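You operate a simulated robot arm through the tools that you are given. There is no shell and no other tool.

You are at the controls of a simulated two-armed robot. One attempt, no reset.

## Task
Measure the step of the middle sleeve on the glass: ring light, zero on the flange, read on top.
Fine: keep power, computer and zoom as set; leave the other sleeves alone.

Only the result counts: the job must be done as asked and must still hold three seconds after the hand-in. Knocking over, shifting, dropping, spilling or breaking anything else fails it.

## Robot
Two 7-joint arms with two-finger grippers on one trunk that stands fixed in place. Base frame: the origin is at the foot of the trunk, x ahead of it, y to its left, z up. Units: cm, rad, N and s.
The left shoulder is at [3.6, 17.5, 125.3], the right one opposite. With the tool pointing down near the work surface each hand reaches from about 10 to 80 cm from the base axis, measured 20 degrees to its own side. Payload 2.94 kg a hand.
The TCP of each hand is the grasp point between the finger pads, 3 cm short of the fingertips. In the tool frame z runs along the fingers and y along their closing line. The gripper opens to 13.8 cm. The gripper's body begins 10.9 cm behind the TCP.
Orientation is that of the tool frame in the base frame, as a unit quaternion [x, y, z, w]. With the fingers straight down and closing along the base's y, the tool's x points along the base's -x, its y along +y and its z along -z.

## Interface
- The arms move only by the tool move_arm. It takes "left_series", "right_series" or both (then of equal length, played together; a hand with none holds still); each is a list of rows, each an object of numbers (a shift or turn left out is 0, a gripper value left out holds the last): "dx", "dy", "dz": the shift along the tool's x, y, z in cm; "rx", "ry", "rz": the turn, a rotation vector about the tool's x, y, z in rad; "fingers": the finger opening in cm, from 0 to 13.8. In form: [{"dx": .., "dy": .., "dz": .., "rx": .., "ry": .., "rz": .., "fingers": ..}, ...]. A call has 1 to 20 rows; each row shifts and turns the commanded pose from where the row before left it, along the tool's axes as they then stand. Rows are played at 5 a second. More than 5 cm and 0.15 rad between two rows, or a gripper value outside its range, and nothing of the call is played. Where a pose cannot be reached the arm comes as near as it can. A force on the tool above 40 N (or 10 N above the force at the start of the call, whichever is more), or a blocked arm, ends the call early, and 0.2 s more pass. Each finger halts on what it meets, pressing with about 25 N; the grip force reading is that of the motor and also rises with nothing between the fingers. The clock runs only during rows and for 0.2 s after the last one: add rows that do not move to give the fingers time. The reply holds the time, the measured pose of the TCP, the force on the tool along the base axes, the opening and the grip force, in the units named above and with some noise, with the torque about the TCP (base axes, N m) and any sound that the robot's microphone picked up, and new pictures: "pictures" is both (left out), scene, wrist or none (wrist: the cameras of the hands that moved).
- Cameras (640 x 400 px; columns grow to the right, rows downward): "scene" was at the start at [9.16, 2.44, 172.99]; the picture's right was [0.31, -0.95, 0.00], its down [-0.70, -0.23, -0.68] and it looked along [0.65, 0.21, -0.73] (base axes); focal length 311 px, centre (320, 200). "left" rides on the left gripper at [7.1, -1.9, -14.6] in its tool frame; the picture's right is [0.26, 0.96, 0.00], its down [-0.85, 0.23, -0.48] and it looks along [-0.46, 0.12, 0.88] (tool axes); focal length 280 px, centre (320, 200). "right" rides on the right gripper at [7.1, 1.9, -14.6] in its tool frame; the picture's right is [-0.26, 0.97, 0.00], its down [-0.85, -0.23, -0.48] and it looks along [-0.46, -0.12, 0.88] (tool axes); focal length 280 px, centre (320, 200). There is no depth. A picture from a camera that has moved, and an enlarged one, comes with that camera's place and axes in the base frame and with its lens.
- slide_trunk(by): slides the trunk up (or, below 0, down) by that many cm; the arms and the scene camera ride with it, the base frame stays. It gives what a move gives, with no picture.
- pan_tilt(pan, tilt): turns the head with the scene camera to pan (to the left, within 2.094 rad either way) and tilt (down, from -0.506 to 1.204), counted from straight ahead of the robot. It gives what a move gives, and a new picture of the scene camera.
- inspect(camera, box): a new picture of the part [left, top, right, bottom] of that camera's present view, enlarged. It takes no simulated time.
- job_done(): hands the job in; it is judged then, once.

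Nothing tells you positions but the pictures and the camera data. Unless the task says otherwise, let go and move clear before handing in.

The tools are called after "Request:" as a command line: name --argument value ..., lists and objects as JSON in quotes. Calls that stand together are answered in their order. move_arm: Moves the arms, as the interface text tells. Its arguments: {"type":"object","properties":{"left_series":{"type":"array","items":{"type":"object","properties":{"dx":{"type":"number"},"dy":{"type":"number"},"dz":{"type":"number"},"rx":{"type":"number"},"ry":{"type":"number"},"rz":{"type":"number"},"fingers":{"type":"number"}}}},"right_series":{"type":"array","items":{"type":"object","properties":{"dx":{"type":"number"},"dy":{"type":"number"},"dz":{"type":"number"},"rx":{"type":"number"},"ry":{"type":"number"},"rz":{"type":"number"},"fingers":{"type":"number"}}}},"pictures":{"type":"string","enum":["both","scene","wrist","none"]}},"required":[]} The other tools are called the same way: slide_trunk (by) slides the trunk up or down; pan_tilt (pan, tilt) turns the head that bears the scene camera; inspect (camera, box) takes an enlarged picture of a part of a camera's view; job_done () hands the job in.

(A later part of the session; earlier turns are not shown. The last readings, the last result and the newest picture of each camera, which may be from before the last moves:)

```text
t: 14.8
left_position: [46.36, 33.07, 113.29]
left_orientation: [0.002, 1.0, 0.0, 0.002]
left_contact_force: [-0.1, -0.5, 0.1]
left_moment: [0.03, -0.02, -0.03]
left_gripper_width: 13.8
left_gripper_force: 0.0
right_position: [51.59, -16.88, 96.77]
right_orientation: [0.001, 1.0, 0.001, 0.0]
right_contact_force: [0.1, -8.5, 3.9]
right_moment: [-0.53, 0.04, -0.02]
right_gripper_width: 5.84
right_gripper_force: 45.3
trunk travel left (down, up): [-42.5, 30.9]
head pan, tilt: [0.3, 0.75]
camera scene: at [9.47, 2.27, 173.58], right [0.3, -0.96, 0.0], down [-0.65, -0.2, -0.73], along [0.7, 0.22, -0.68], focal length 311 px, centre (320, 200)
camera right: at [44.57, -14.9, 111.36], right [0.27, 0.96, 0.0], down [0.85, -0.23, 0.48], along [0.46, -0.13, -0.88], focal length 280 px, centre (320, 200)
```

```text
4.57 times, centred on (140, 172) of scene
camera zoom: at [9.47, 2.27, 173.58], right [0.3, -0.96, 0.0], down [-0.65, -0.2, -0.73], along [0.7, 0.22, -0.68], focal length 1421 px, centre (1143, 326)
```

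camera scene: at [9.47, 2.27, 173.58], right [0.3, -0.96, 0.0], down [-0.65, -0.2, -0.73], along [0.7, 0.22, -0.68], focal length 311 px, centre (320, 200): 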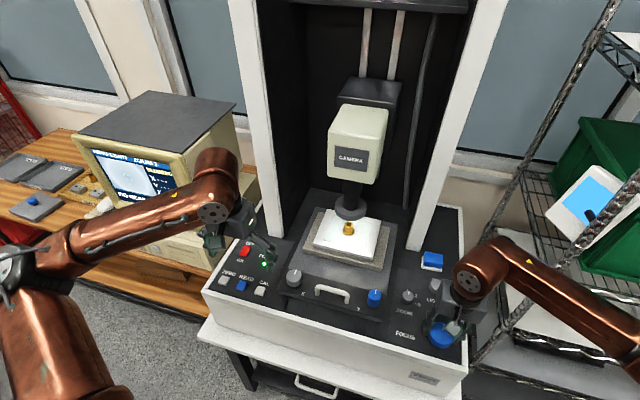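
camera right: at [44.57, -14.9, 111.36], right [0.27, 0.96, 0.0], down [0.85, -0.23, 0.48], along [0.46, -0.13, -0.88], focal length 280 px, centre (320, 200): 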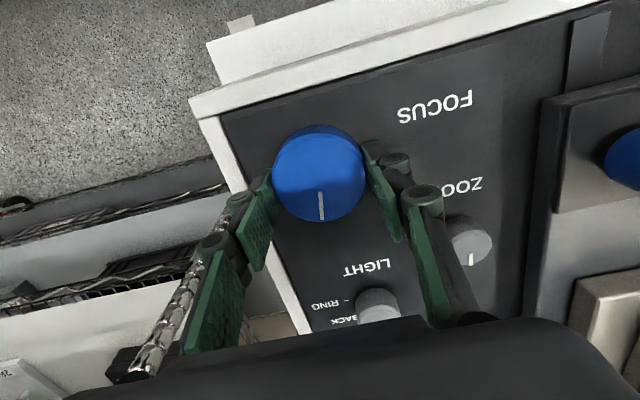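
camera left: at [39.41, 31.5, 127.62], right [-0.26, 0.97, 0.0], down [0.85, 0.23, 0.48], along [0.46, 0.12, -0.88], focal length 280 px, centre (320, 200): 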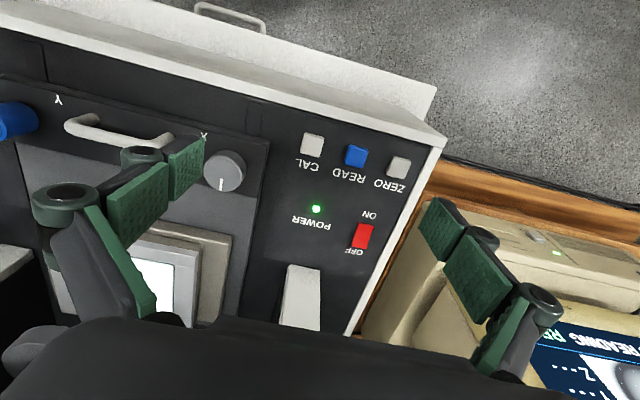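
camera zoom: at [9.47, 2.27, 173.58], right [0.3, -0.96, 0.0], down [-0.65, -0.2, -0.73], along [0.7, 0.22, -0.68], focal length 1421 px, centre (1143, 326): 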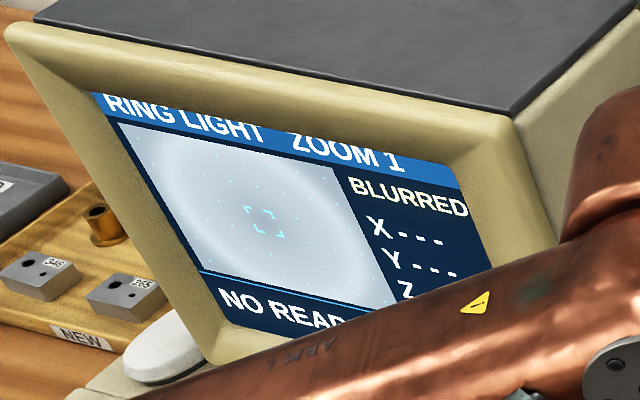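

Knob gripped. I'll turn clockwise by 0.45 rad and watch the monitor.

Request:
move_arm --right_series '[{"dy": 0.15}, {"rz": 0.15}, {"rz": 0.15}, {"rz": 0.15}, {}]' --pictures "scene"

Request:
inspect --camera "scene" --box '[70, 130, 210, 215]'

Request:
inspect --camera "scene" --box '[310, 90, 410, 260]'

```text
t: 16.0
left_position: [46.25, 33.13, 113.25]
left_orientation: [0.001, 1.0, 0.0, 0.002]
left_contact_force: [-1.0, 0.7, 0.6]
left_moment: [0.0, 0.0, -0.04]
left_gripper_width: 13.8
left_gripper_force: 0.2
right_position: [51.54, -16.79, 96.8]
right_orientation: [0.226, 0.974, 0.001, 0.0]
right_contact_force: [2.7, -22.5, 13.5]
right_moment: [-0.98, -0.24, 0.05]
right_gripper_width: 5.83
right_gripper_force: 45.1
trunk travel left (down, up): [-42.5, 30.9]
head pan, tilt: [0.3, 0.75]
camera scene: at [9.44, 2.07, 173.59], right [0.3, -0.96, 0.0], down [-0.65, -0.2, -0.73], along [0.7, 0.22, -0.68], focal length 311 px, centre (320, 200)
```

scene: 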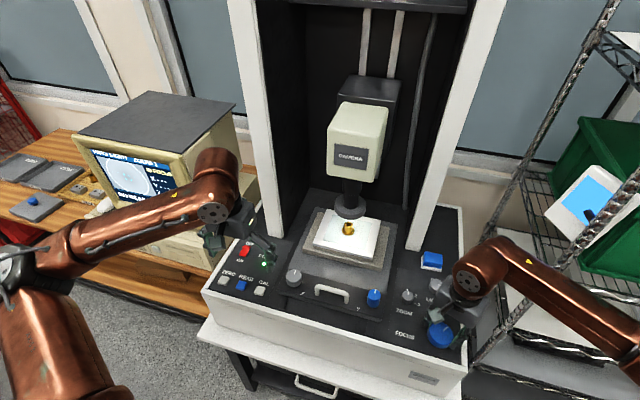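

```text
4.57 times, centred on (140, 172) of scene
camera zoom: at [9.44, 2.07, 173.59], right [0.3, -0.96, 0.0], down [-0.65, -0.2, -0.73], along [0.7, 0.22, -0.68], focal length 1421 px, centre (1143, 326)
```

zoom: 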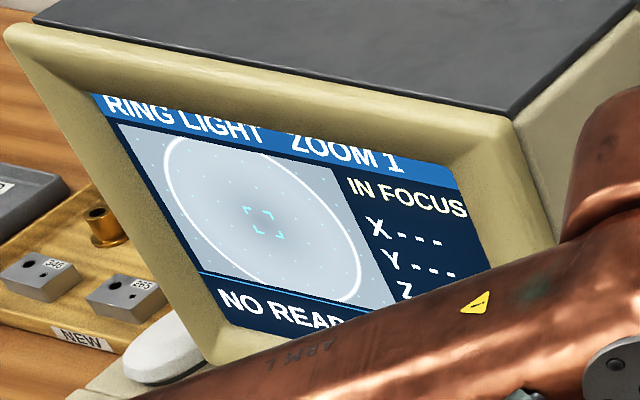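

```text
2.35 times, centred on (360, 175) of scene
camera zoom: at [9.44, 2.07, 173.59], right [0.3, -0.96, 0.0], down [-0.65, -0.2, -0.73], along [0.7, 0.22, -0.68], focal length 731 px, centre (226, 259)
```

zoom: 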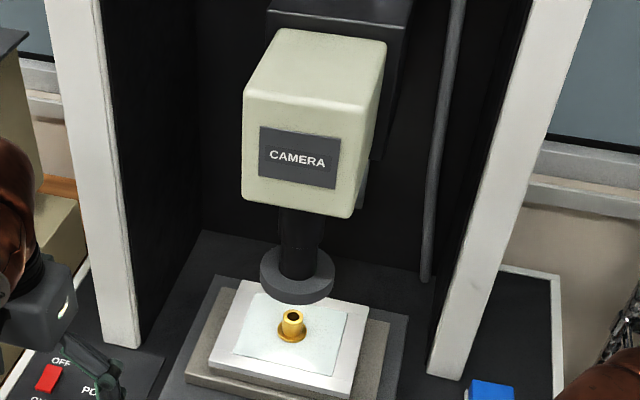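

The screen now says IN FOCUS with a sharp circle, but I suspect the lens axis may not be right over the sleeve (ring at about [78,13,105], sleeve about [74,13,99.5]). I'll use the left wrist camera from closer in to see under the lens; the right hand keeps the focus knob.

Request:
move_arm --left_series '[{"dx": -2, "dy": -1.8, "fingers": 3}, {"dx": -2, "dy": -1.8}, {"dx": -2, "dy": -1.8}, {"dx": -2, "dy": -1.8}, {"dx": -2, "dy": -1.8}, {}]'

Request:
inspect --camera "left" --box '[100, 170, 320, 330]'

```text
t: 17.4
left_position: [56.29, 24.01, 113.37]
left_orientation: [0.001, 1.0, 0.0, 0.002]
left_contact_force: [-0.4, -0.4, -1.1]
left_moment: [-0.02, -0.01, 0.02]
left_gripper_width: 3.0
left_gripper_force: 0.0
right_position: [51.67, -16.75, 96.6]
right_orientation: [0.225, 0.974, 0.001, -0.001]
right_contact_force: [7.2, -24.3, 18.5]
right_moment: [-0.53, 0.37, 0.03]
right_gripper_width: 5.81
right_gripper_force: 45.1
trunk travel left (down, up): [-42.5, 30.9]
head pan, tilt: [0.3, 0.75]
camera scene: at [9.48, 2.0, 173.59], right [0.3, -0.96, 0.0], down [-0.65, -0.2, -0.73], along [0.7, 0.22, -0.68], focal length 311 px, centre (320, 200)
camera left: at [49.22, 22.03, 127.82], right [-0.26, 0.97, 0.0], down [0.85, 0.23, 0.48], along [0.46, 0.12, -0.88], focal length 280 px, centre (320, 200)
```

scene: 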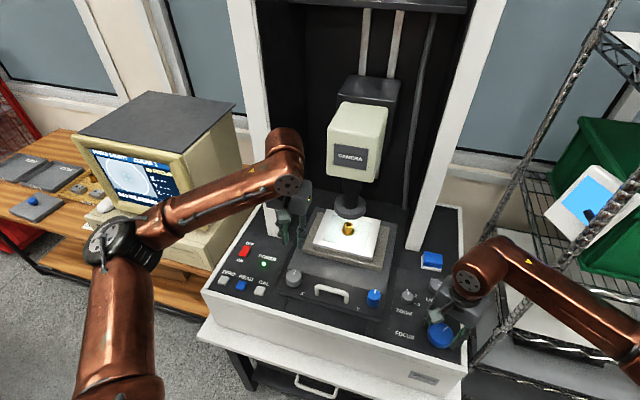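
left: 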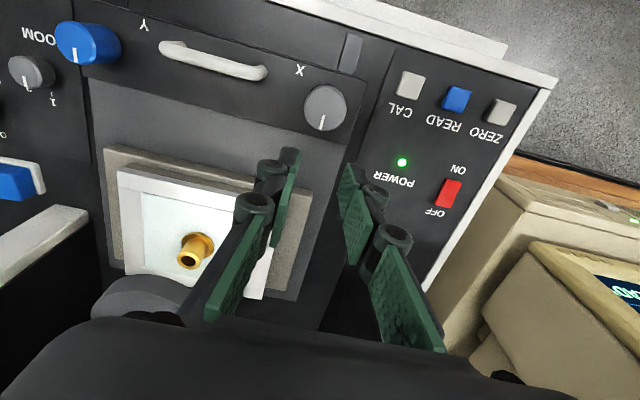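

```text
2.50 times, centred on (210, 250) of left
camera zoom: at [49.22, 22.03, 127.82], right [-0.26, 0.97, 0.0], down [0.85, 0.23, 0.48], along [0.46, 0.12, -0.88], focal length 701 px, centre (595, 75)
```

zoom: 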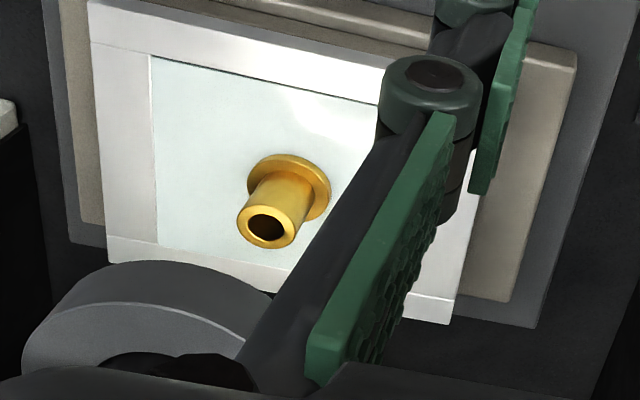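

Now the whole sleeve is seen near the lens. I'll look closer at the monitor picture and at the sleeve.

Request:
inspect --camera "scene" --box '[85, 145, 185, 208]'

Request:
inspect --camera "scene" --box '[310, 180, 390, 250]'

```text
6.35 times, centred on (135, 176) of scene
camera zoom: at [9.48, 2.0, 173.59], right [0.3, -0.96, 0.0], down [-0.65, -0.2, -0.73], along [0.7, 0.22, -0.68], focal length 1973 px, centre (1495, 349)
```

zoom: 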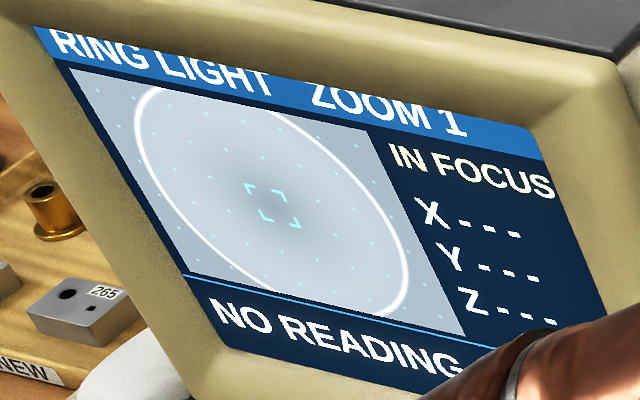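

```text
5.71 times, centred on (350, 215) of scene
camera zoom: at [9.48, 2.0, 173.59], right [0.3, -0.96, 0.0], down [-0.65, -0.2, -0.73], along [0.7, 0.22, -0.68], focal length 1776 px, centre (149, 114)
```

zoom: 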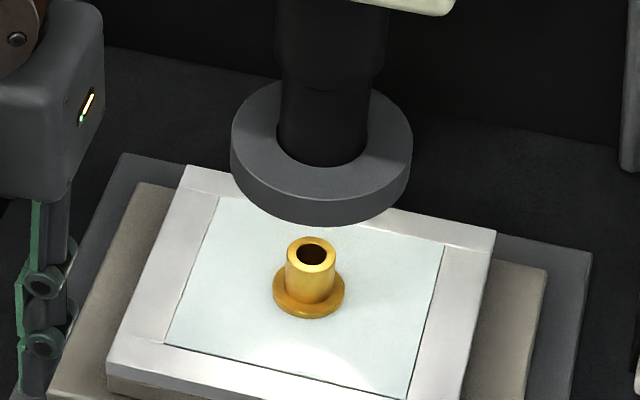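

The circle's rim is sharp and its centre is blurred, so I read this as the flange (or glass) plane in focus while the reticle sits on the bore. I'll relax the side force on the focus knob and turn a little further clockwise to learn the direction.

Request:
move_arm --right_series '[{"dx": -0.24, "dy": -0.27, "dz": -0.15}, {"rz": 0.1}, {}]' --pictures "none"

Request:
inspect --camera "scene" --box '[85, 145, 185, 208]'

```text
t: 18.2
left_position: [56.22, 24.13, 113.16]
left_orientation: [0.001, 1.0, -0.001, 0.002]
left_contact_force: [0.2, -1.0, -0.1]
left_moment: [-0.01, -0.01, 0.01]
left_gripper_width: 2.98
left_gripper_force: 0.0
right_position: [51.65, -16.9, 96.75]
right_orientation: [0.271, 0.962, 0.002, -0.003]
right_contact_force: [-2.2, -3.1, -7.0]
right_moment: [0.38, -0.78, 0.04]
right_gripper_width: 5.82
right_gripper_force: 44.9
trunk travel left (down, up): [-42.5, 30.9]
head pan, tilt: [0.3, 0.75]
```

```text
6.35 times, centred on (135, 176) of scene
camera zoom: at [9.52, 2.26, 173.56], right [0.3, -0.96, 0.0], down [-0.65, -0.2, -0.73], along [0.7, 0.22, -0.68], focal length 1973 px, centre (1495, 349)
```

zoom: 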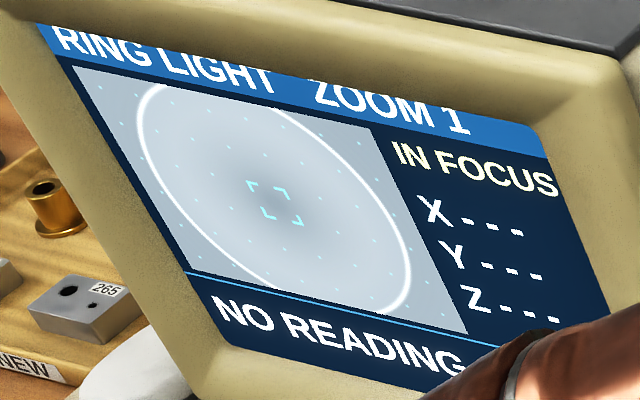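

Still in focus. Turning a little more.

Request:
move_arm --right_series '[{"rz": 0.1}, {}]' --pictures "none"

Request:
inspect --camera "scene" --box '[85, 145, 185, 208]'

```text
t: 18.8
left_position: [56.27, 24.24, 113.19]
left_orientation: [0.0, 1.0, 0.0, 0.002]
left_contact_force: [0.7, -0.1, 0.1]
left_moment: [-0.02, 0.02, 0.02]
left_gripper_width: 2.99
left_gripper_force: 0.1
right_position: [51.52, -16.88, 96.68]
right_orientation: [0.32, 0.947, 0.001, -0.004]
right_contact_force: [-8.2, 2.7, -14.5]
right_moment: [1.07, 0.07, 0.0]
right_gripper_width: 5.83
right_gripper_force: 45.1
trunk travel left (down, up): [-42.5, 30.9]
head pan, tilt: [0.3, 0.75]
```

```text
6.35 times, centred on (135, 176) of scene
camera zoom: at [9.53, 2.32, 173.56], right [0.3, -0.96, 0.0], down [-0.65, -0.2, -0.73], along [0.7, 0.22, -0.68], focal length 1973 px, centre (1495, 349)
```

zoom: 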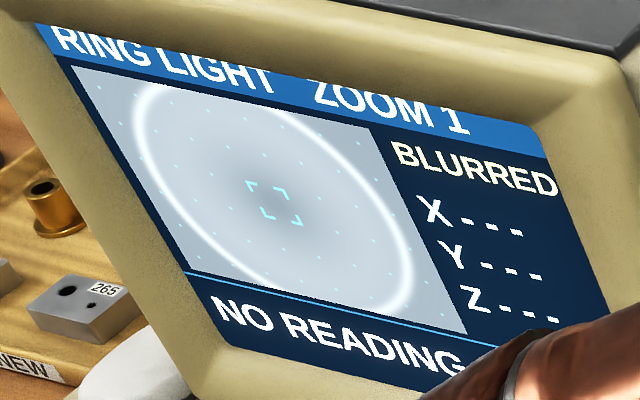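

Blurred again past about 0.6 rad; so the first focus plane sits around 0.45 rad. I'll keep turning clockwise to find the next plane.

Request:
move_arm --right_series '[{"rz": 0.12}, {"rz": 0.12}, {"rz": 0.12}, {"rz": 0.12}, {}]' --pictures "none"

Request:
inspect --camera "scene" --box '[85, 145, 185, 208]'

Request:
inspect --camera "scene" --box '[310, 180, 390, 250]'

```text
t: 20.0
left_position: [56.15, 24.22, 113.2]
left_orientation: [0.001, 1.0, -0.002, 0.002]
left_contact_force: [0.0, 0.4, 1.0]
left_moment: [0.02, -0.02, 0.0]
left_gripper_width: 2.99
left_gripper_force: 0.1
right_position: [51.61, -16.74, 96.85]
right_orientation: [0.537, 0.843, -0.001, -0.002]
right_contact_force: [-20.0, 11.6, -29.8]
right_moment: [1.08, 0.43, -0.03]
right_gripper_width: 5.82
right_gripper_force: 45.1
trunk travel left (down, up): [-42.5, 30.9]
head pan, tilt: [0.3, 0.75]
```

```text
6.35 times, centred on (135, 176) of scene
camera zoom: at [9.48, 2.42, 173.56], right [0.3, -0.96, 0.0], down [-0.65, -0.2, -0.73], along [0.7, 0.22, -0.68], focal length 1973 px, centre (1495, 349)
```

zoom: 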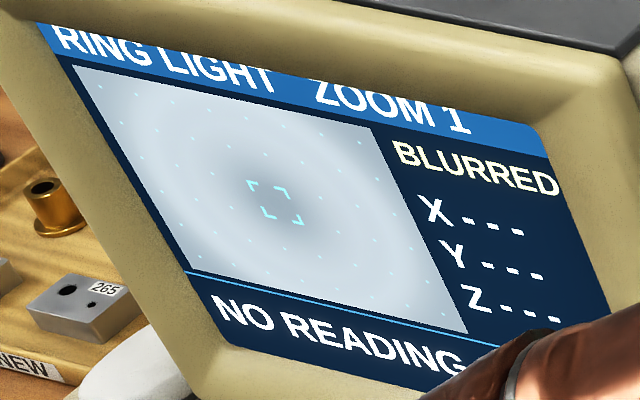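

```text
5.71 times, centred on (350, 215) of scene
camera zoom: at [9.48, 2.42, 173.56], right [0.3, -0.96, 0.0], down [-0.65, -0.2, -0.73], along [0.7, 0.22, -0.68], focal length 1776 px, centre (149, 114)
```

zoom: 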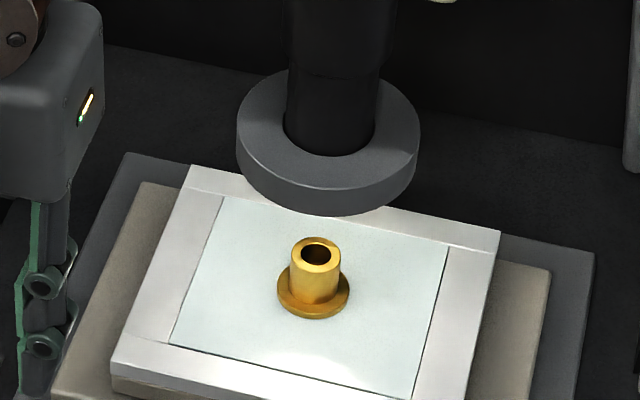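

The camera rises with clockwise turning (about 1.15 cm per rad). I'll relax the side forces and go on turning toward the sleeve-top focus, to learn where it lies.

Request:
move_arm --right_series '[{"dx": 0.19, "dy": -0.13, "dz": 0.15}, {"rz": 0.12}, {"rz": 0.12}, {"rz": 0.12}, {"rz": 0.12}, {}]' --pictures "none"

Request:
inspect --camera "scene" --box '[85, 145, 185, 208]'

```text
t: 21.4
left_position: [56.15, 24.33, 113.32]
left_orientation: [0.001, 1.0, -0.001, 0.001]
left_contact_force: [0.1, -0.2, 0.3]
left_moment: [0.0, -0.05, 0.01]
left_gripper_width: 2.99
left_gripper_force: 0.1
right_position: [51.6, -16.87, 96.71]
right_orientation: [0.723, 0.691, 0.001, -0.001]
right_contact_force: [-10.9, 2.7, -9.7]
right_moment: [-0.15, 0.34, 0.03]
right_gripper_width: 5.81
right_gripper_force: 45.3
trunk travel left (down, up): [-42.5, 30.9]
head pan, tilt: [0.3, 0.75]
```

```text
6.35 times, centred on (135, 176) of scene
camera zoom: at [9.44, 2.35, 173.58], right [0.3, -0.96, 0.0], down [-0.65, -0.2, -0.73], along [0.7, 0.22, -0.68], focal length 1973 px, centre (1495, 349)
```

zoom: 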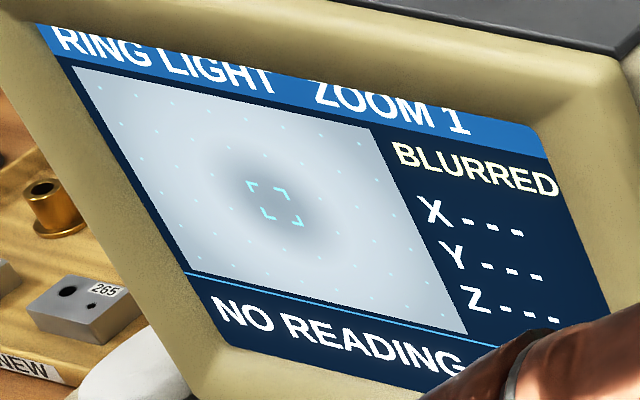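

The bore and top rim begin to sharpen. Further clockwise.

Request:
move_arm --right_series '[{"rz": 0.12}, {"rz": 0.12}, {"rz": 0.12}, {"rz": 0.12}, {}]' --pictures "none"

Request:
inspect --camera "scene" --box '[85, 145, 185, 208]'

```text
t: 22.6
left_position: [56.3, 24.07, 113.16]
left_orientation: [0.001, 1.0, -0.001, 0.002]
left_contact_force: [-0.3, 0.6, -0.6]
left_moment: [-0.05, -0.01, 0.0]
left_gripper_width: 2.98
left_gripper_force: 0.0
right_position: [51.39, -16.8, 96.73]
right_orientation: [0.866, 0.5, 0.0, -0.002]
right_contact_force: [-7.1, -3.0, -2.2]
right_moment: [-0.47, 0.1, -0.02]
right_gripper_width: 5.82
right_gripper_force: 45.1
trunk travel left (down, up): [-42.5, 30.9]
head pan, tilt: [0.3, 0.75]
```

```text
6.35 times, centred on (135, 176) of scene
camera zoom: at [9.43, 2.31, 173.58], right [0.3, -0.96, 0.0], down [-0.65, -0.2, -0.73], along [0.7, 0.22, -0.68], focal length 1973 px, centre (1495, 349)
```

zoom: 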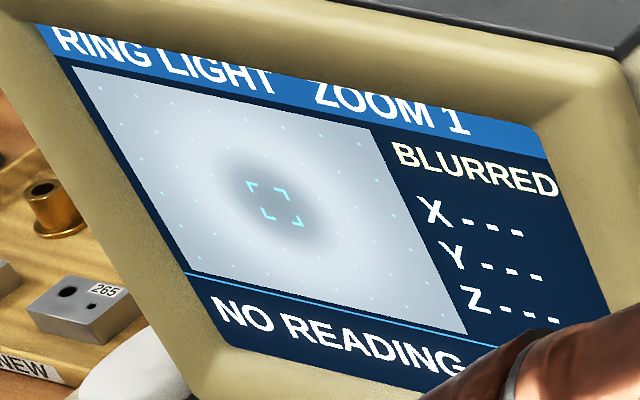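

Still sharpening. Further clockwise.

Request:
move_arm --right_series '[{"rz": 0.12}, {"rz": 0.12}, {"rz": 0.12}, {}]' --pictures "none"

Request:
inspect --camera "scene" --box '[85, 145, 185, 208]'

```text
t: 23.6
left_position: [56.24, 24.2, 113.26]
left_orientation: [0.001, 1.0, -0.001, 0.001]
left_contact_force: [0.7, 0.5, -0.4]
left_moment: [-0.02, 0.0, 0.0]
left_gripper_width: 3.0
left_gripper_force: 0.0
right_position: [51.42, -16.9, 96.81]
right_orientation: [0.942, 0.336, 0.0, -0.001]
right_contact_force: [-8.8, -2.0, -1.2]
right_moment: [-0.11, -0.35, 0.01]
right_gripper_width: 5.82
right_gripper_force: 44.7
trunk travel left (down, up): [-42.5, 30.9]
head pan, tilt: [0.3, 0.75]
```

```text
6.35 times, centred on (135, 176) of scene
camera zoom: at [9.39, 2.31, 173.58], right [0.3, -0.96, 0.0], down [-0.65, -0.2, -0.73], along [0.7, 0.22, -0.68], focal length 1973 px, centre (1495, 349)
```

zoom: 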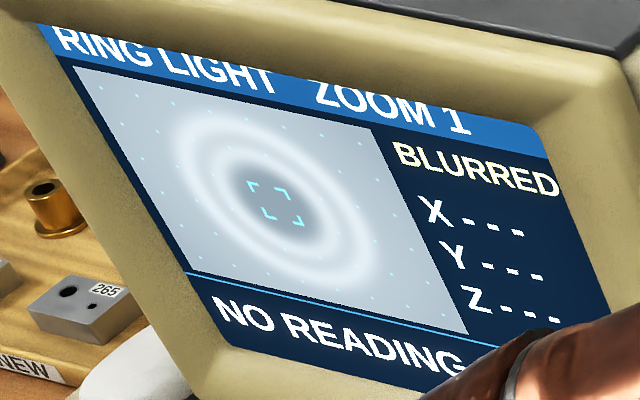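

The tube's top rings emerge; close to focus. A bit more.

Request:
move_arm --right_series '[{"rz": 0.1}, {"rz": 0.1}, {}]' --pictures "none"

Request:
inspect --camera "scene" --box '[85, 145, 185, 208]'

```text
t: 24.4
left_position: [56.2, 24.25, 113.19]
left_orientation: [0.001, 1.0, -0.002, 0.001]
left_contact_force: [0.6, 0.5, 0.0]
left_moment: [0.02, 0.02, 0.0]
left_gripper_width: 2.99
left_gripper_force: 0.0
right_position: [51.41, -16.72, 96.69]
right_orientation: [0.97, 0.241, 0.0, -0.001]
right_contact_force: [-9.1, -0.9, 0.3]
right_moment: [0.15, -0.06, 0.04]
right_gripper_width: 5.83
right_gripper_force: 45.0
trunk travel left (down, up): [-42.5, 30.9]
head pan, tilt: [0.3, 0.75]
```

```text
6.35 times, centred on (135, 176) of scene
camera zoom: at [9.38, 2.32, 173.58], right [0.3, -0.96, 0.0], down [-0.65, -0.2, -0.73], along [0.7, 0.22, -0.68], focal length 1973 px, centre (1495, 349)
```

zoom: 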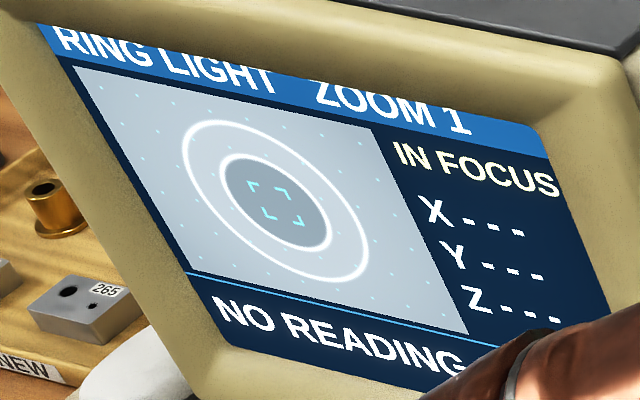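

At about 2.65 rad the top is IN FOCUS (bore and tube circles sharp); at about 0.45 the flange circle was. I'll find the far edge of the top's focus window in small steps so I can centre on it later.

Request:
move_arm --right_series '[{"rz": 0.06}, {}]' --pictures "none"

Request:
inspect --camera "scene" --box '[85, 145, 185, 208]'

Request:
move_arm --right_series '[{"rz": 0.06}, {}]' --pictures "none"

Request:
inspect --camera "scene" --box '[85, 145, 185, 208]'

Request:
move_arm --right_series '[{"rz": 0.06}, {}]' --pictures "none"

Request:
inspect --camera "scene" --box '[85, 145, 185, 208]'

```text
t: 25.0
left_position: [56.26, 24.2, 113.19]
left_orientation: [0.0, 1.0, -0.001, 0.002]
left_contact_force: [0.0, -1.2, -1.1]
left_moment: [0.01, -0.04, 0.03]
left_gripper_width: 3.0
left_gripper_force: 0.1
right_position: [51.51, -16.81, 96.77]
right_orientation: [0.977, 0.212, 0.0, -0.001]
right_contact_force: [-7.7, 0.2, 2.0]
right_moment: [0.22, 0.24, 0.02]
right_gripper_width: 5.82
right_gripper_force: 45.5
trunk travel left (down, up): [-42.5, 30.9]
head pan, tilt: [0.3, 0.75]
```

```text
6.35 times, centred on (135, 176) of scene
camera zoom: at [9.38, 2.34, 173.58], right [0.3, -0.96, 0.0], down [-0.65, -0.2, -0.73], along [0.7, 0.22, -0.68], focal length 1973 px, centre (1495, 349)
```

zoom: 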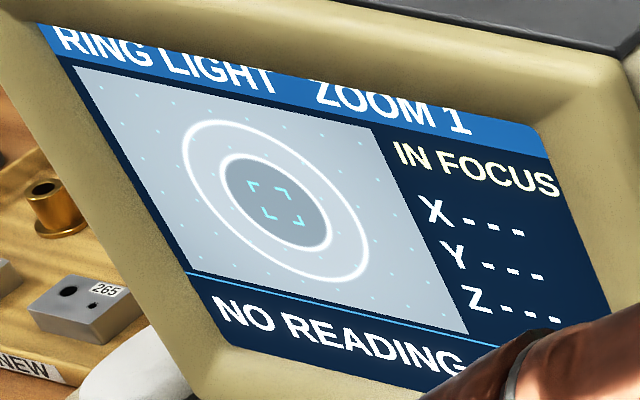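

```text
t: 25.6
left_position: [56.24, 24.11, 113.26]
left_orientation: [0.0, 1.0, 0.0, 0.002]
left_contact_force: [0.4, -0.2, -1.1]
left_moment: [0.01, 0.0, -0.03]
left_gripper_width: 3.0
left_gripper_force: 0.1
right_position: [51.48, -16.87, 96.8]
right_orientation: [0.983, 0.184, 0.0, -0.001]
right_contact_force: [-8.8, -0.1, 3.7]
right_moment: [0.28, 0.31, 0.04]
right_gripper_width: 5.8
right_gripper_force: 44.5
trunk travel left (down, up): [-42.5, 30.9]
head pan, tilt: [0.3, 0.75]
```

```text
6.35 times, centred on (135, 176) of scene
camera zoom: at [9.36, 2.35, 173.58], right [0.3, -0.96, 0.0], down [-0.65, -0.2, -0.73], along [0.7, 0.22, -0.68], focal length 1973 px, centre (1495, 349)
```

zoom: 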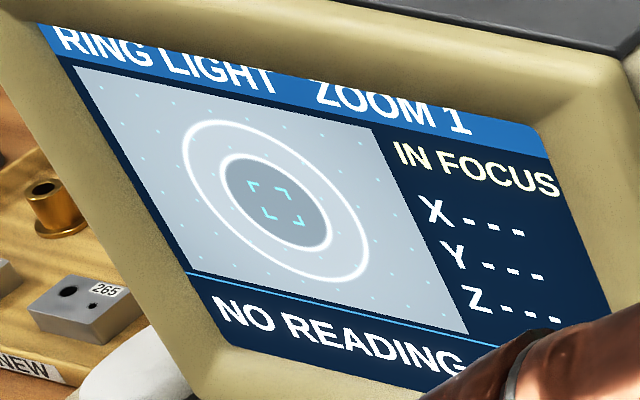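

```text
t: 26.2
left_position: [56.19, 24.18, 113.21]
left_orientation: [0.001, 1.0, -0.001, 0.002]
left_contact_force: [0.5, -0.3, -0.8]
left_moment: [0.0, 0.01, -0.04]
left_gripper_width: 3.02
left_gripper_force: 0.0
right_position: [51.51, -16.84, 96.77]
right_orientation: [0.988, 0.153, 0.0, 0.0]
right_contact_force: [-8.7, 0.4, 5.2]
right_moment: [0.09, 0.24, 0.06]
right_gripper_width: 5.83
right_gripper_force: 45.3
trunk travel left (down, up): [-42.5, 30.9]
head pan, tilt: [0.3, 0.75]
```

```text
6.35 times, centred on (135, 176) of scene
camera zoom: at [9.34, 2.36, 173.58], right [0.3, -0.96, 0.0], down [-0.65, -0.2, -0.73], along [0.7, 0.22, -0.68], focal length 1973 px, centre (1495, 349)
```

zoom: 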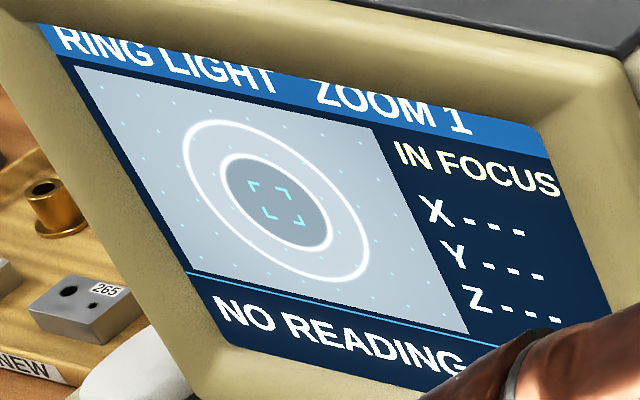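

Still in focus at 2.83 rad. A few more small steps.

Request:
move_arm --right_series '[{"rz": 0.06}, {}]' --pictures "none"

Request:
inspect --camera "scene" --box '[85, 145, 185, 208]'

Request:
move_arm --right_series '[{"rz": 0.06}, {}]' --pictures "none"

Request:
inspect --camera "scene" --box '[85, 145, 185, 208]'

```text
t: 26.8
left_position: [56.22, 24.14, 113.16]
left_orientation: [0.001, 1.0, -0.001, 0.001]
left_contact_force: [0.7, 0.0, 0.2]
left_moment: [0.0, -0.04, -0.02]
left_gripper_width: 2.99
left_gripper_force: 0.1
right_position: [51.48, -16.83, 96.85]
right_orientation: [0.992, 0.124, 0.0, -0.001]
right_contact_force: [-7.4, 1.1, 6.8]
right_moment: [0.1, 0.31, 0.02]
right_gripper_width: 5.83
right_gripper_force: 45.4
trunk travel left (down, up): [-42.5, 30.9]
head pan, tilt: [0.3, 0.75]
```

```text
6.35 times, centred on (135, 176) of scene
camera zoom: at [9.34, 2.37, 173.58], right [0.3, -0.96, 0.0], down [-0.65, -0.2, -0.73], along [0.7, 0.22, -0.68], focal length 1973 px, centre (1495, 349)
```

zoom: 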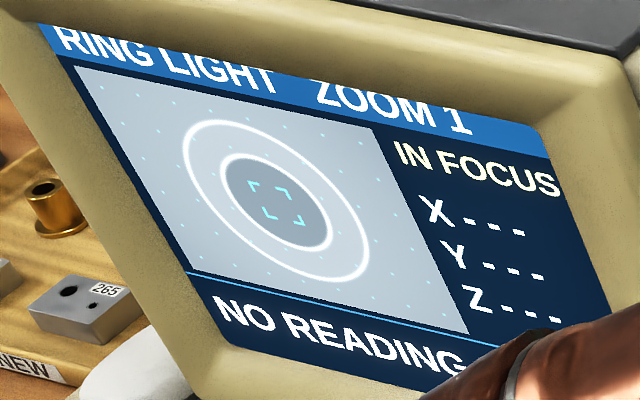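

```text
t: 27.4
left_position: [56.1, 24.18, 113.22]
left_orientation: [0.0, 1.0, 0.0, 0.002]
left_contact_force: [-0.8, -0.3, 0.7]
left_moment: [-0.01, -0.03, 0.04]
left_gripper_width: 2.99
left_gripper_force: 0.1
right_position: [51.4, -16.81, 96.71]
right_orientation: [0.996, 0.094, 0.001, -0.001]
right_contact_force: [-4.9, 0.3, 5.6]
right_moment: [0.11, 0.12, 0.03]
right_gripper_width: 5.82
right_gripper_force: 44.8
trunk travel left (down, up): [-42.5, 30.9]
head pan, tilt: [0.3, 0.75]
```

```text
6.35 times, centred on (135, 176) of scene
camera zoom: at [9.38, 2.36, 173.58], right [0.3, -0.96, 0.0], down [-0.65, -0.2, -0.73], along [0.7, 0.22, -0.68], focal length 1973 px, centre (1495, 349)
```

zoom: 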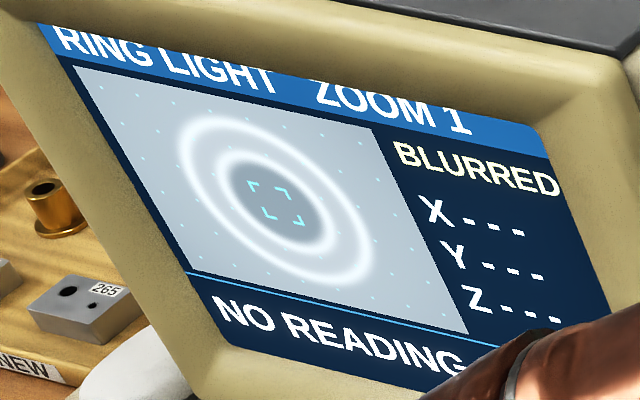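

Upper edge of the top's window is near 2.92 rad. Now back counterclockwise to find its lower edge on the way down to the flange.

Request:
move_arm --right_series '[{"rz": -0.12}, {"rz": -0.12}, {"rz": -0.12}, {}]' --pictures "none"

Request:
inspect --camera "scene" --box '[85, 145, 185, 208]'

Request:
move_arm --right_series '[{"rz": -0.06}, {}]' --pictures "none"

Request:
inspect --camera "scene" --box '[85, 145, 185, 208]'

Request:
move_arm --right_series '[{"rz": -0.06}, {}]' --pictures "none"

Request:
inspect --camera "scene" --box '[85, 145, 185, 208]'

```text
t: 28.4
left_position: [56.41, 24.1, 113.2]
left_orientation: [0.0, 1.0, -0.001, 0.001]
left_contact_force: [0.4, 0.1, 0.6]
left_moment: [-0.01, 0.0, 0.03]
left_gripper_width: 2.98
left_gripper_force: 0.1
right_position: [51.29, -16.83, 96.66]
right_orientation: [0.962, 0.272, 0.0, -0.001]
right_contact_force: [-3.4, -1.4, 7.5]
right_moment: [-0.18, 0.38, -0.01]
right_gripper_width: 5.83
right_gripper_force: 45.1
trunk travel left (down, up): [-42.5, 30.9]
head pan, tilt: [0.3, 0.75]
```

```text
6.35 times, centred on (135, 176) of scene
camera zoom: at [9.4, 2.34, 173.58], right [0.3, -0.96, 0.0], down [-0.65, -0.2, -0.73], along [0.7, 0.22, -0.68], focal length 1973 px, centre (1495, 349)
```

zoom: 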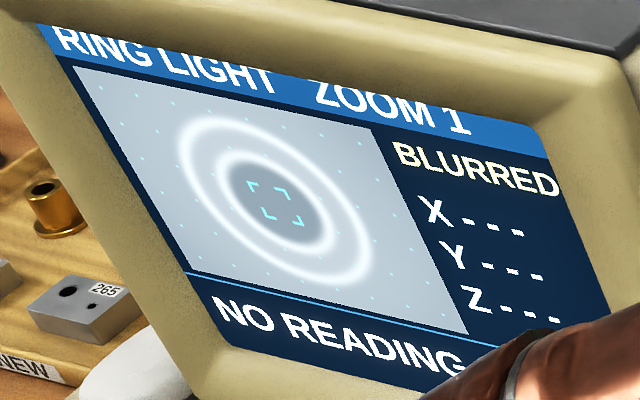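

```text
t: 29.0
left_position: [56.19, 24.09, 113.32]
left_orientation: [0.001, 1.0, -0.001, 0.002]
left_contact_force: [-0.2, 0.3, 0.3]
left_moment: [0.01, 0.01, -0.01]
left_gripper_width: 3.0
left_gripper_force: 0.1
right_position: [51.38, -16.81, 96.65]
right_orientation: [0.954, 0.3, 0.001, -0.002]
right_contact_force: [-2.1, -2.7, 9.9]
right_moment: [-0.2, 0.28, 0.01]
right_gripper_width: 5.83
right_gripper_force: 44.7
trunk travel left (down, up): [-42.5, 30.9]
head pan, tilt: [0.3, 0.75]
```

```text
6.35 times, centred on (135, 176) of scene
camera zoom: at [9.4, 2.33, 173.58], right [0.3, -0.96, 0.0], down [-0.65, -0.2, -0.73], along [0.7, 0.22, -0.68], focal length 1973 px, centre (1495, 349)
```

zoom: 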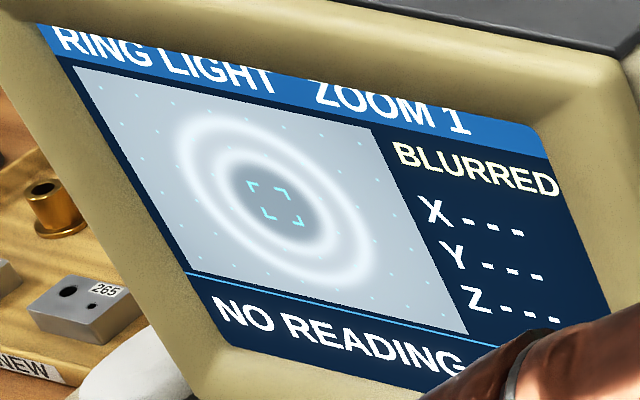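

```text
t: 29.6
left_position: [56.24, 24.23, 113.19]
left_orientation: [0.001, 1.0, -0.001, 0.002]
left_contact_force: [-0.2, 0.2, -0.4]
left_moment: [-0.01, 0.0, -0.01]
left_gripper_width: 3.0
left_gripper_force: 0.0
right_position: [51.28, -16.88, 96.82]
right_orientation: [0.945, 0.328, 0.0, -0.001]
right_contact_force: [-0.8, -2.7, 10.9]
right_moment: [-0.15, 0.06, 0.0]
right_gripper_width: 5.83
right_gripper_force: 45.4
trunk travel left (down, up): [-42.5, 30.9]
head pan, tilt: [0.3, 0.75]
```

```text
6.35 times, centred on (135, 176) of scene
camera zoom: at [9.4, 2.32, 173.58], right [0.3, -0.96, 0.0], down [-0.65, -0.2, -0.73], along [0.7, 0.22, -0.68], focal length 1973 px, centre (1495, 349)
```

zoom: 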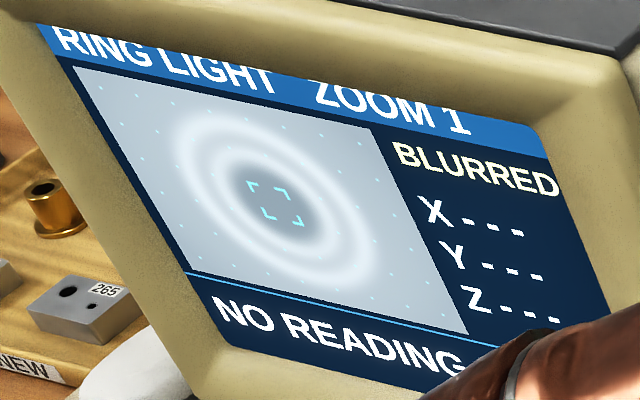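

The top's focus window runs about 2.62 to 2.92 rad (centre 2.77). Now turning back to the flange plane near 0.45 rad, checking the edge at about 0.6.

Request:
move_arm --right_series '[{"rz": -0.12}, {"rz": -0.12}, {"rz": -0.12}, {"rz": -0.12}, {"rz": -0.12}, {"rz": -0.12}, {"rz": -0.12}, {"rz": -0.12}, {"rz": -0.12}, {"rz": -0.12}, {"rz": -0.12}, {"rz": -0.12}, {"rz": -0.12}, {"rz": -0.12}, {"rz": -0.12}, {}]' --pictures "none"

Request:
inspect --camera "scene" --box '[85, 145, 185, 208]'

```text
t: 33.0
left_position: [56.36, 24.21, 113.17]
left_orientation: [0.001, 1.0, 0.0, 0.002]
left_contact_force: [0.2, -1.0, 0.8]
left_moment: [-0.01, 0.0, 0.02]
left_gripper_width: 2.99
left_gripper_force: 0.0
right_position: [51.56, -16.94, 96.59]
right_orientation: [0.329, 0.944, 0.001, -0.001]
right_contact_force: [12.4, -8.1, 19.8]
right_moment: [-0.33, -0.01, 0.0]
right_gripper_width: 5.84
right_gripper_force: 45.4
trunk travel left (down, up): [-42.5, 30.9]
head pan, tilt: [0.3, 0.75]
```

```text
6.35 times, centred on (135, 176) of scene
camera zoom: at [9.53, 2.26, 173.58], right [0.3, -0.96, 0.0], down [-0.65, -0.2, -0.73], along [0.7, 0.22, -0.68], focal length 1973 px, centre (1495, 349)
```

zoom: 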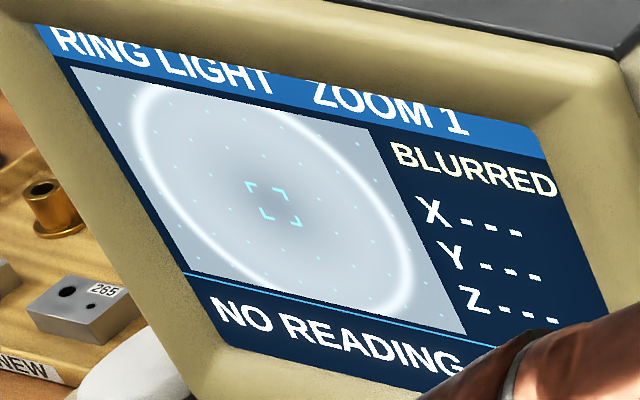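

At 0.67 rad it is just blurred. Stepping down through the flange window.

Request:
move_arm --right_series '[{"rz": -0.06}, {}]' --pictures "none"

Request:
inspect --camera "scene" --box '[85, 145, 185, 208]'

Request:
move_arm --right_series '[{"rz": -0.12}, {"rz": -0.12}, {}]' --pictures "none"

Request:
inspect --camera "scene" --box '[85, 145, 185, 208]'

Request:
move_arm --right_series '[{"rz": -0.06}, {}]' --pictures "none"

Request:
inspect --camera "scene" --box '[85, 145, 185, 208]'

```text
t: 33.6
left_position: [56.25, 24.08, 113.15]
left_orientation: [0.0, 1.0, 0.0, 0.002]
left_contact_force: [0.2, -0.7, -0.3]
left_moment: [-0.01, 0.0, 0.0]
left_gripper_width: 2.99
left_gripper_force: 0.0
right_position: [51.59, -16.93, 96.77]
right_orientation: [0.301, 0.953, 0.001, -0.001]
right_contact_force: [13.9, -6.8, 19.3]
right_moment: [-0.31, -0.47, -0.02]
right_gripper_width: 5.84
right_gripper_force: 45.6
trunk travel left (down, up): [-42.5, 30.9]
head pan, tilt: [0.3, 0.75]
```

```text
6.35 times, centred on (135, 176) of scene
camera zoom: at [9.53, 2.28, 173.58], right [0.3, -0.96, 0.0], down [-0.65, -0.2, -0.73], along [0.7, 0.22, -0.68], focal length 1973 px, centre (1495, 349)
```

zoom: 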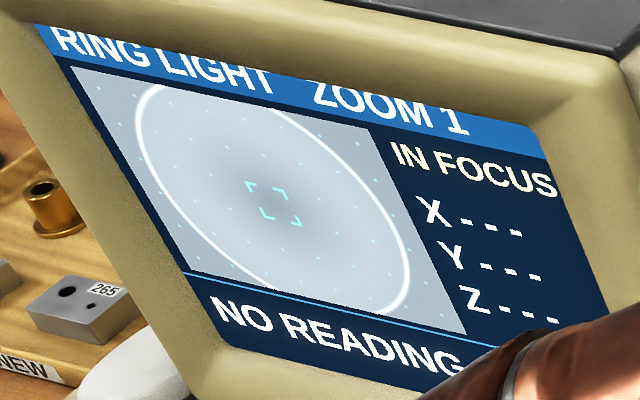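

```text
t: 34.4
left_position: [56.37, 24.19, 113.15]
left_orientation: [0.001, 1.0, -0.001, 0.002]
left_contact_force: [0.3, 0.2, 0.9]
left_moment: [-0.01, 0.02, 0.02]
left_gripper_width: 2.98
left_gripper_force: 0.2
right_position: [51.59, -16.84, 96.79]
right_orientation: [0.185, 0.983, 0.001, 0.001]
right_contact_force: [17.1, -6.8, 21.6]
right_moment: [-0.04, -0.17, 0.0]
right_gripper_width: 5.84
right_gripper_force: 45.8
trunk travel left (down, up): [-42.5, 30.9]
head pan, tilt: [0.3, 0.75]
```

```text
6.35 times, centred on (135, 176) of scene
camera zoom: at [9.58, 2.28, 173.58], right [0.3, -0.96, 0.0], down [-0.65, -0.2, -0.73], along [0.7, 0.22, -0.68], focal length 1973 px, centre (1495, 349)
```

zoom: 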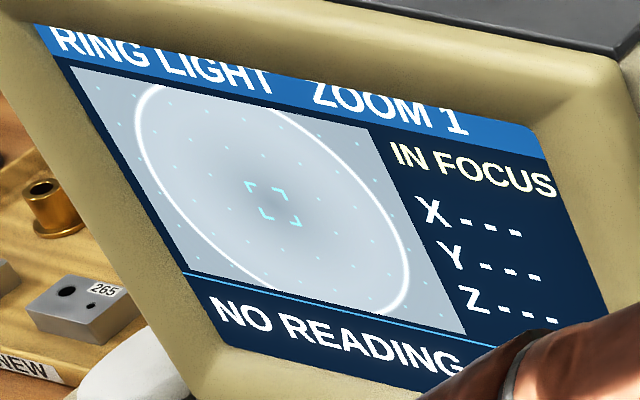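

```text
t: 35.0
left_position: [56.43, 24.2, 113.23]
left_orientation: [0.001, 1.0, 0.0, 0.001]
left_contact_force: [0.4, -0.5, 0.1]
left_moment: [0.0, 0.01, 0.04]
left_gripper_width: 3.0
left_gripper_force: 0.1
right_position: [51.62, -16.78, 96.63]
right_orientation: [0.154, 0.988, 0.001, 0.0]
right_contact_force: [17.0, -6.1, 20.0]
right_moment: [-0.07, -0.66, -0.07]
right_gripper_width: 5.85
right_gripper_force: 44.6
trunk travel left (down, up): [-42.5, 30.9]
head pan, tilt: [0.3, 0.75]
```

```text
6.35 times, centred on (135, 176) of scene
camera zoom: at [9.58, 2.28, 173.57], right [0.3, -0.96, 0.0], down [-0.65, -0.2, -0.73], along [0.7, 0.22, -0.68], focal length 1973 px, centre (1495, 349)
```

zoom: 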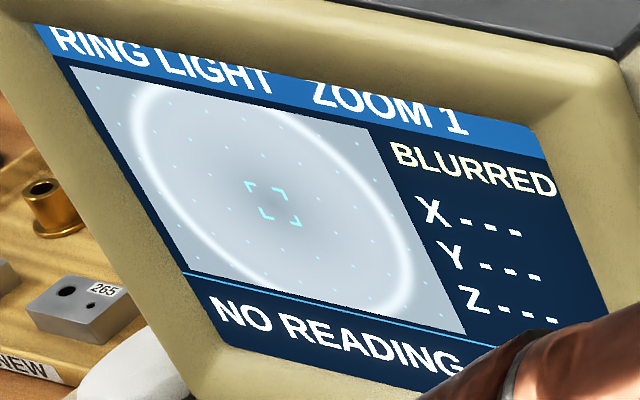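

The flange window runs about 0.34 to 0.63 rad, so I set the knob to its centre near 0.486 rad and hold it there. Meanwhile the left hand, fingers closed, goes above ZERO at about [50,44.6,93.3].

Request:
move_arm --right_series '[{"dx": -0.15, "dz": -0.2}, {"rz": 0.09}, {"rz": 0.087}, {}, {}, {}]' --left_series '[{"dx": 1.3, "dy": 4.1, "fingers": 0}, {"dx": 1.3, "dy": 4.1}, {"dx": 1.3, "dy": 4.1}, {"dx": 1.3, "dy": 4.1}, {"dx": 1.1, "dy": 4.1}, {"dz": 4.5}]'

Request:
inspect --camera "scene" --box '[85, 145, 185, 208]'

Request:
inspect --camera "left" --box '[220, 60, 440, 240]'

```text
t: 36.4
left_position: [50.12, 44.79, 108.65]
left_orientation: [0.002, 1.0, -0.001, 0.003]
left_contact_force: [-0.5, -0.4, -0.1]
left_moment: [0.03, -0.03, 0.01]
left_gripper_width: 0.0
left_gripper_force: 24.8
right_position: [51.51, -16.82, 96.72]
right_orientation: [0.241, 0.97, 0.0, -0.003]
right_contact_force: [3.4, 4.9, -13.6]
right_moment: [-0.34, 0.07, 0.0]
right_gripper_width: 5.83
right_gripper_force: 45.4
trunk travel left (down, up): [-42.5, 30.9]
head pan, tilt: [0.3, 0.75]
camera scene: at [9.65, 2.37, 173.54], right [0.3, -0.96, 0.0], down [-0.65, -0.2, -0.73], along [0.7, 0.22, -0.68], focal length 311 px, centre (320, 200)
camera right: at [46.36, -11.85, 111.38], right [0.68, 0.73, 0.0], down [0.64, -0.6, 0.47], along [0.34, -0.32, -0.88], focal length 280 px, centre (320, 200)
camera left: at [43.13, 42.92, 123.13], right [-0.26, 0.97, 0.0], down [0.85, 0.23, 0.48], along [0.46, 0.12, -0.88], focal length 280 px, centre (320, 200)
```

scene: 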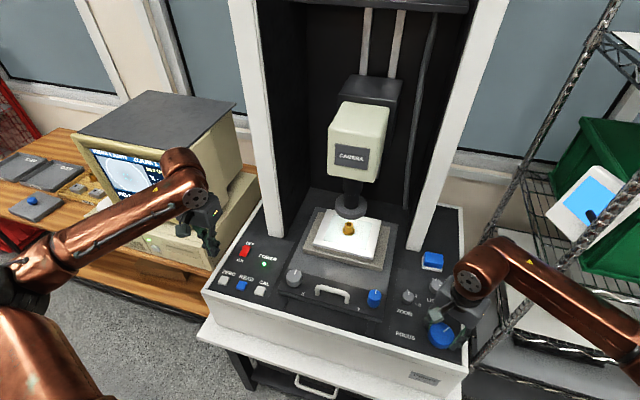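
right: 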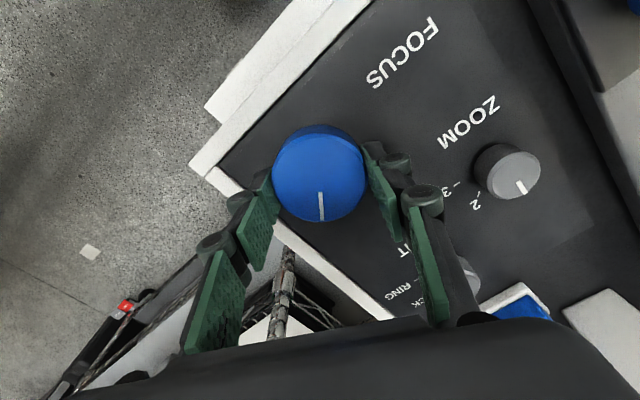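
left: 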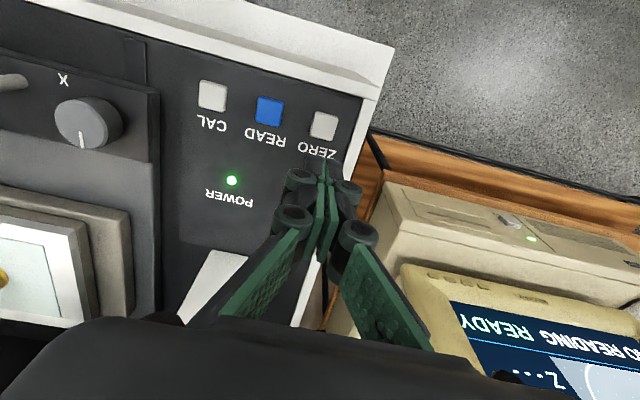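

```text
6.35 times, centred on (135, 176) of scene
camera zoom: at [9.65, 2.37, 173.54], right [0.3, -0.96, 0.0], down [-0.65, -0.2, -0.73], along [0.7, 0.22, -0.68], focal length 1973 px, centre (1495, 349)
```

zoom: 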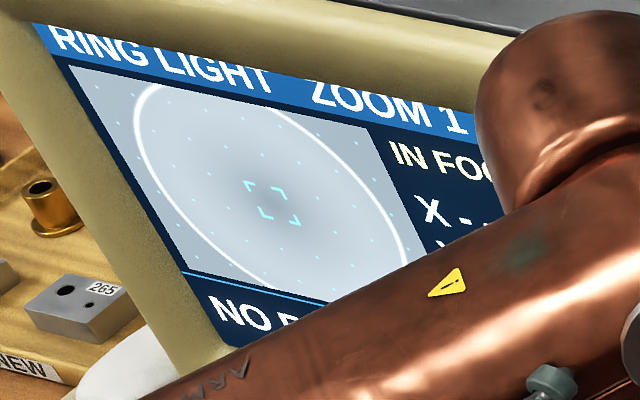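

```text
2.22 times, centred on (330, 150) of left
camera zoom: at [43.13, 42.92, 123.13], right [-0.26, 0.97, 0.0], down [0.85, 0.23, 0.48], along [0.46, 0.12, -0.88], focal length 623 px, centre (298, 311)
```

zoom: 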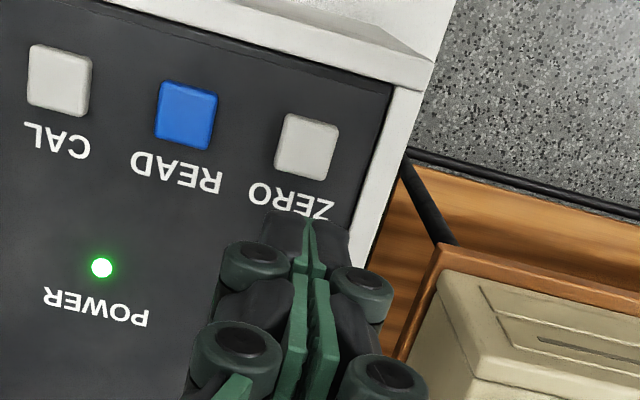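

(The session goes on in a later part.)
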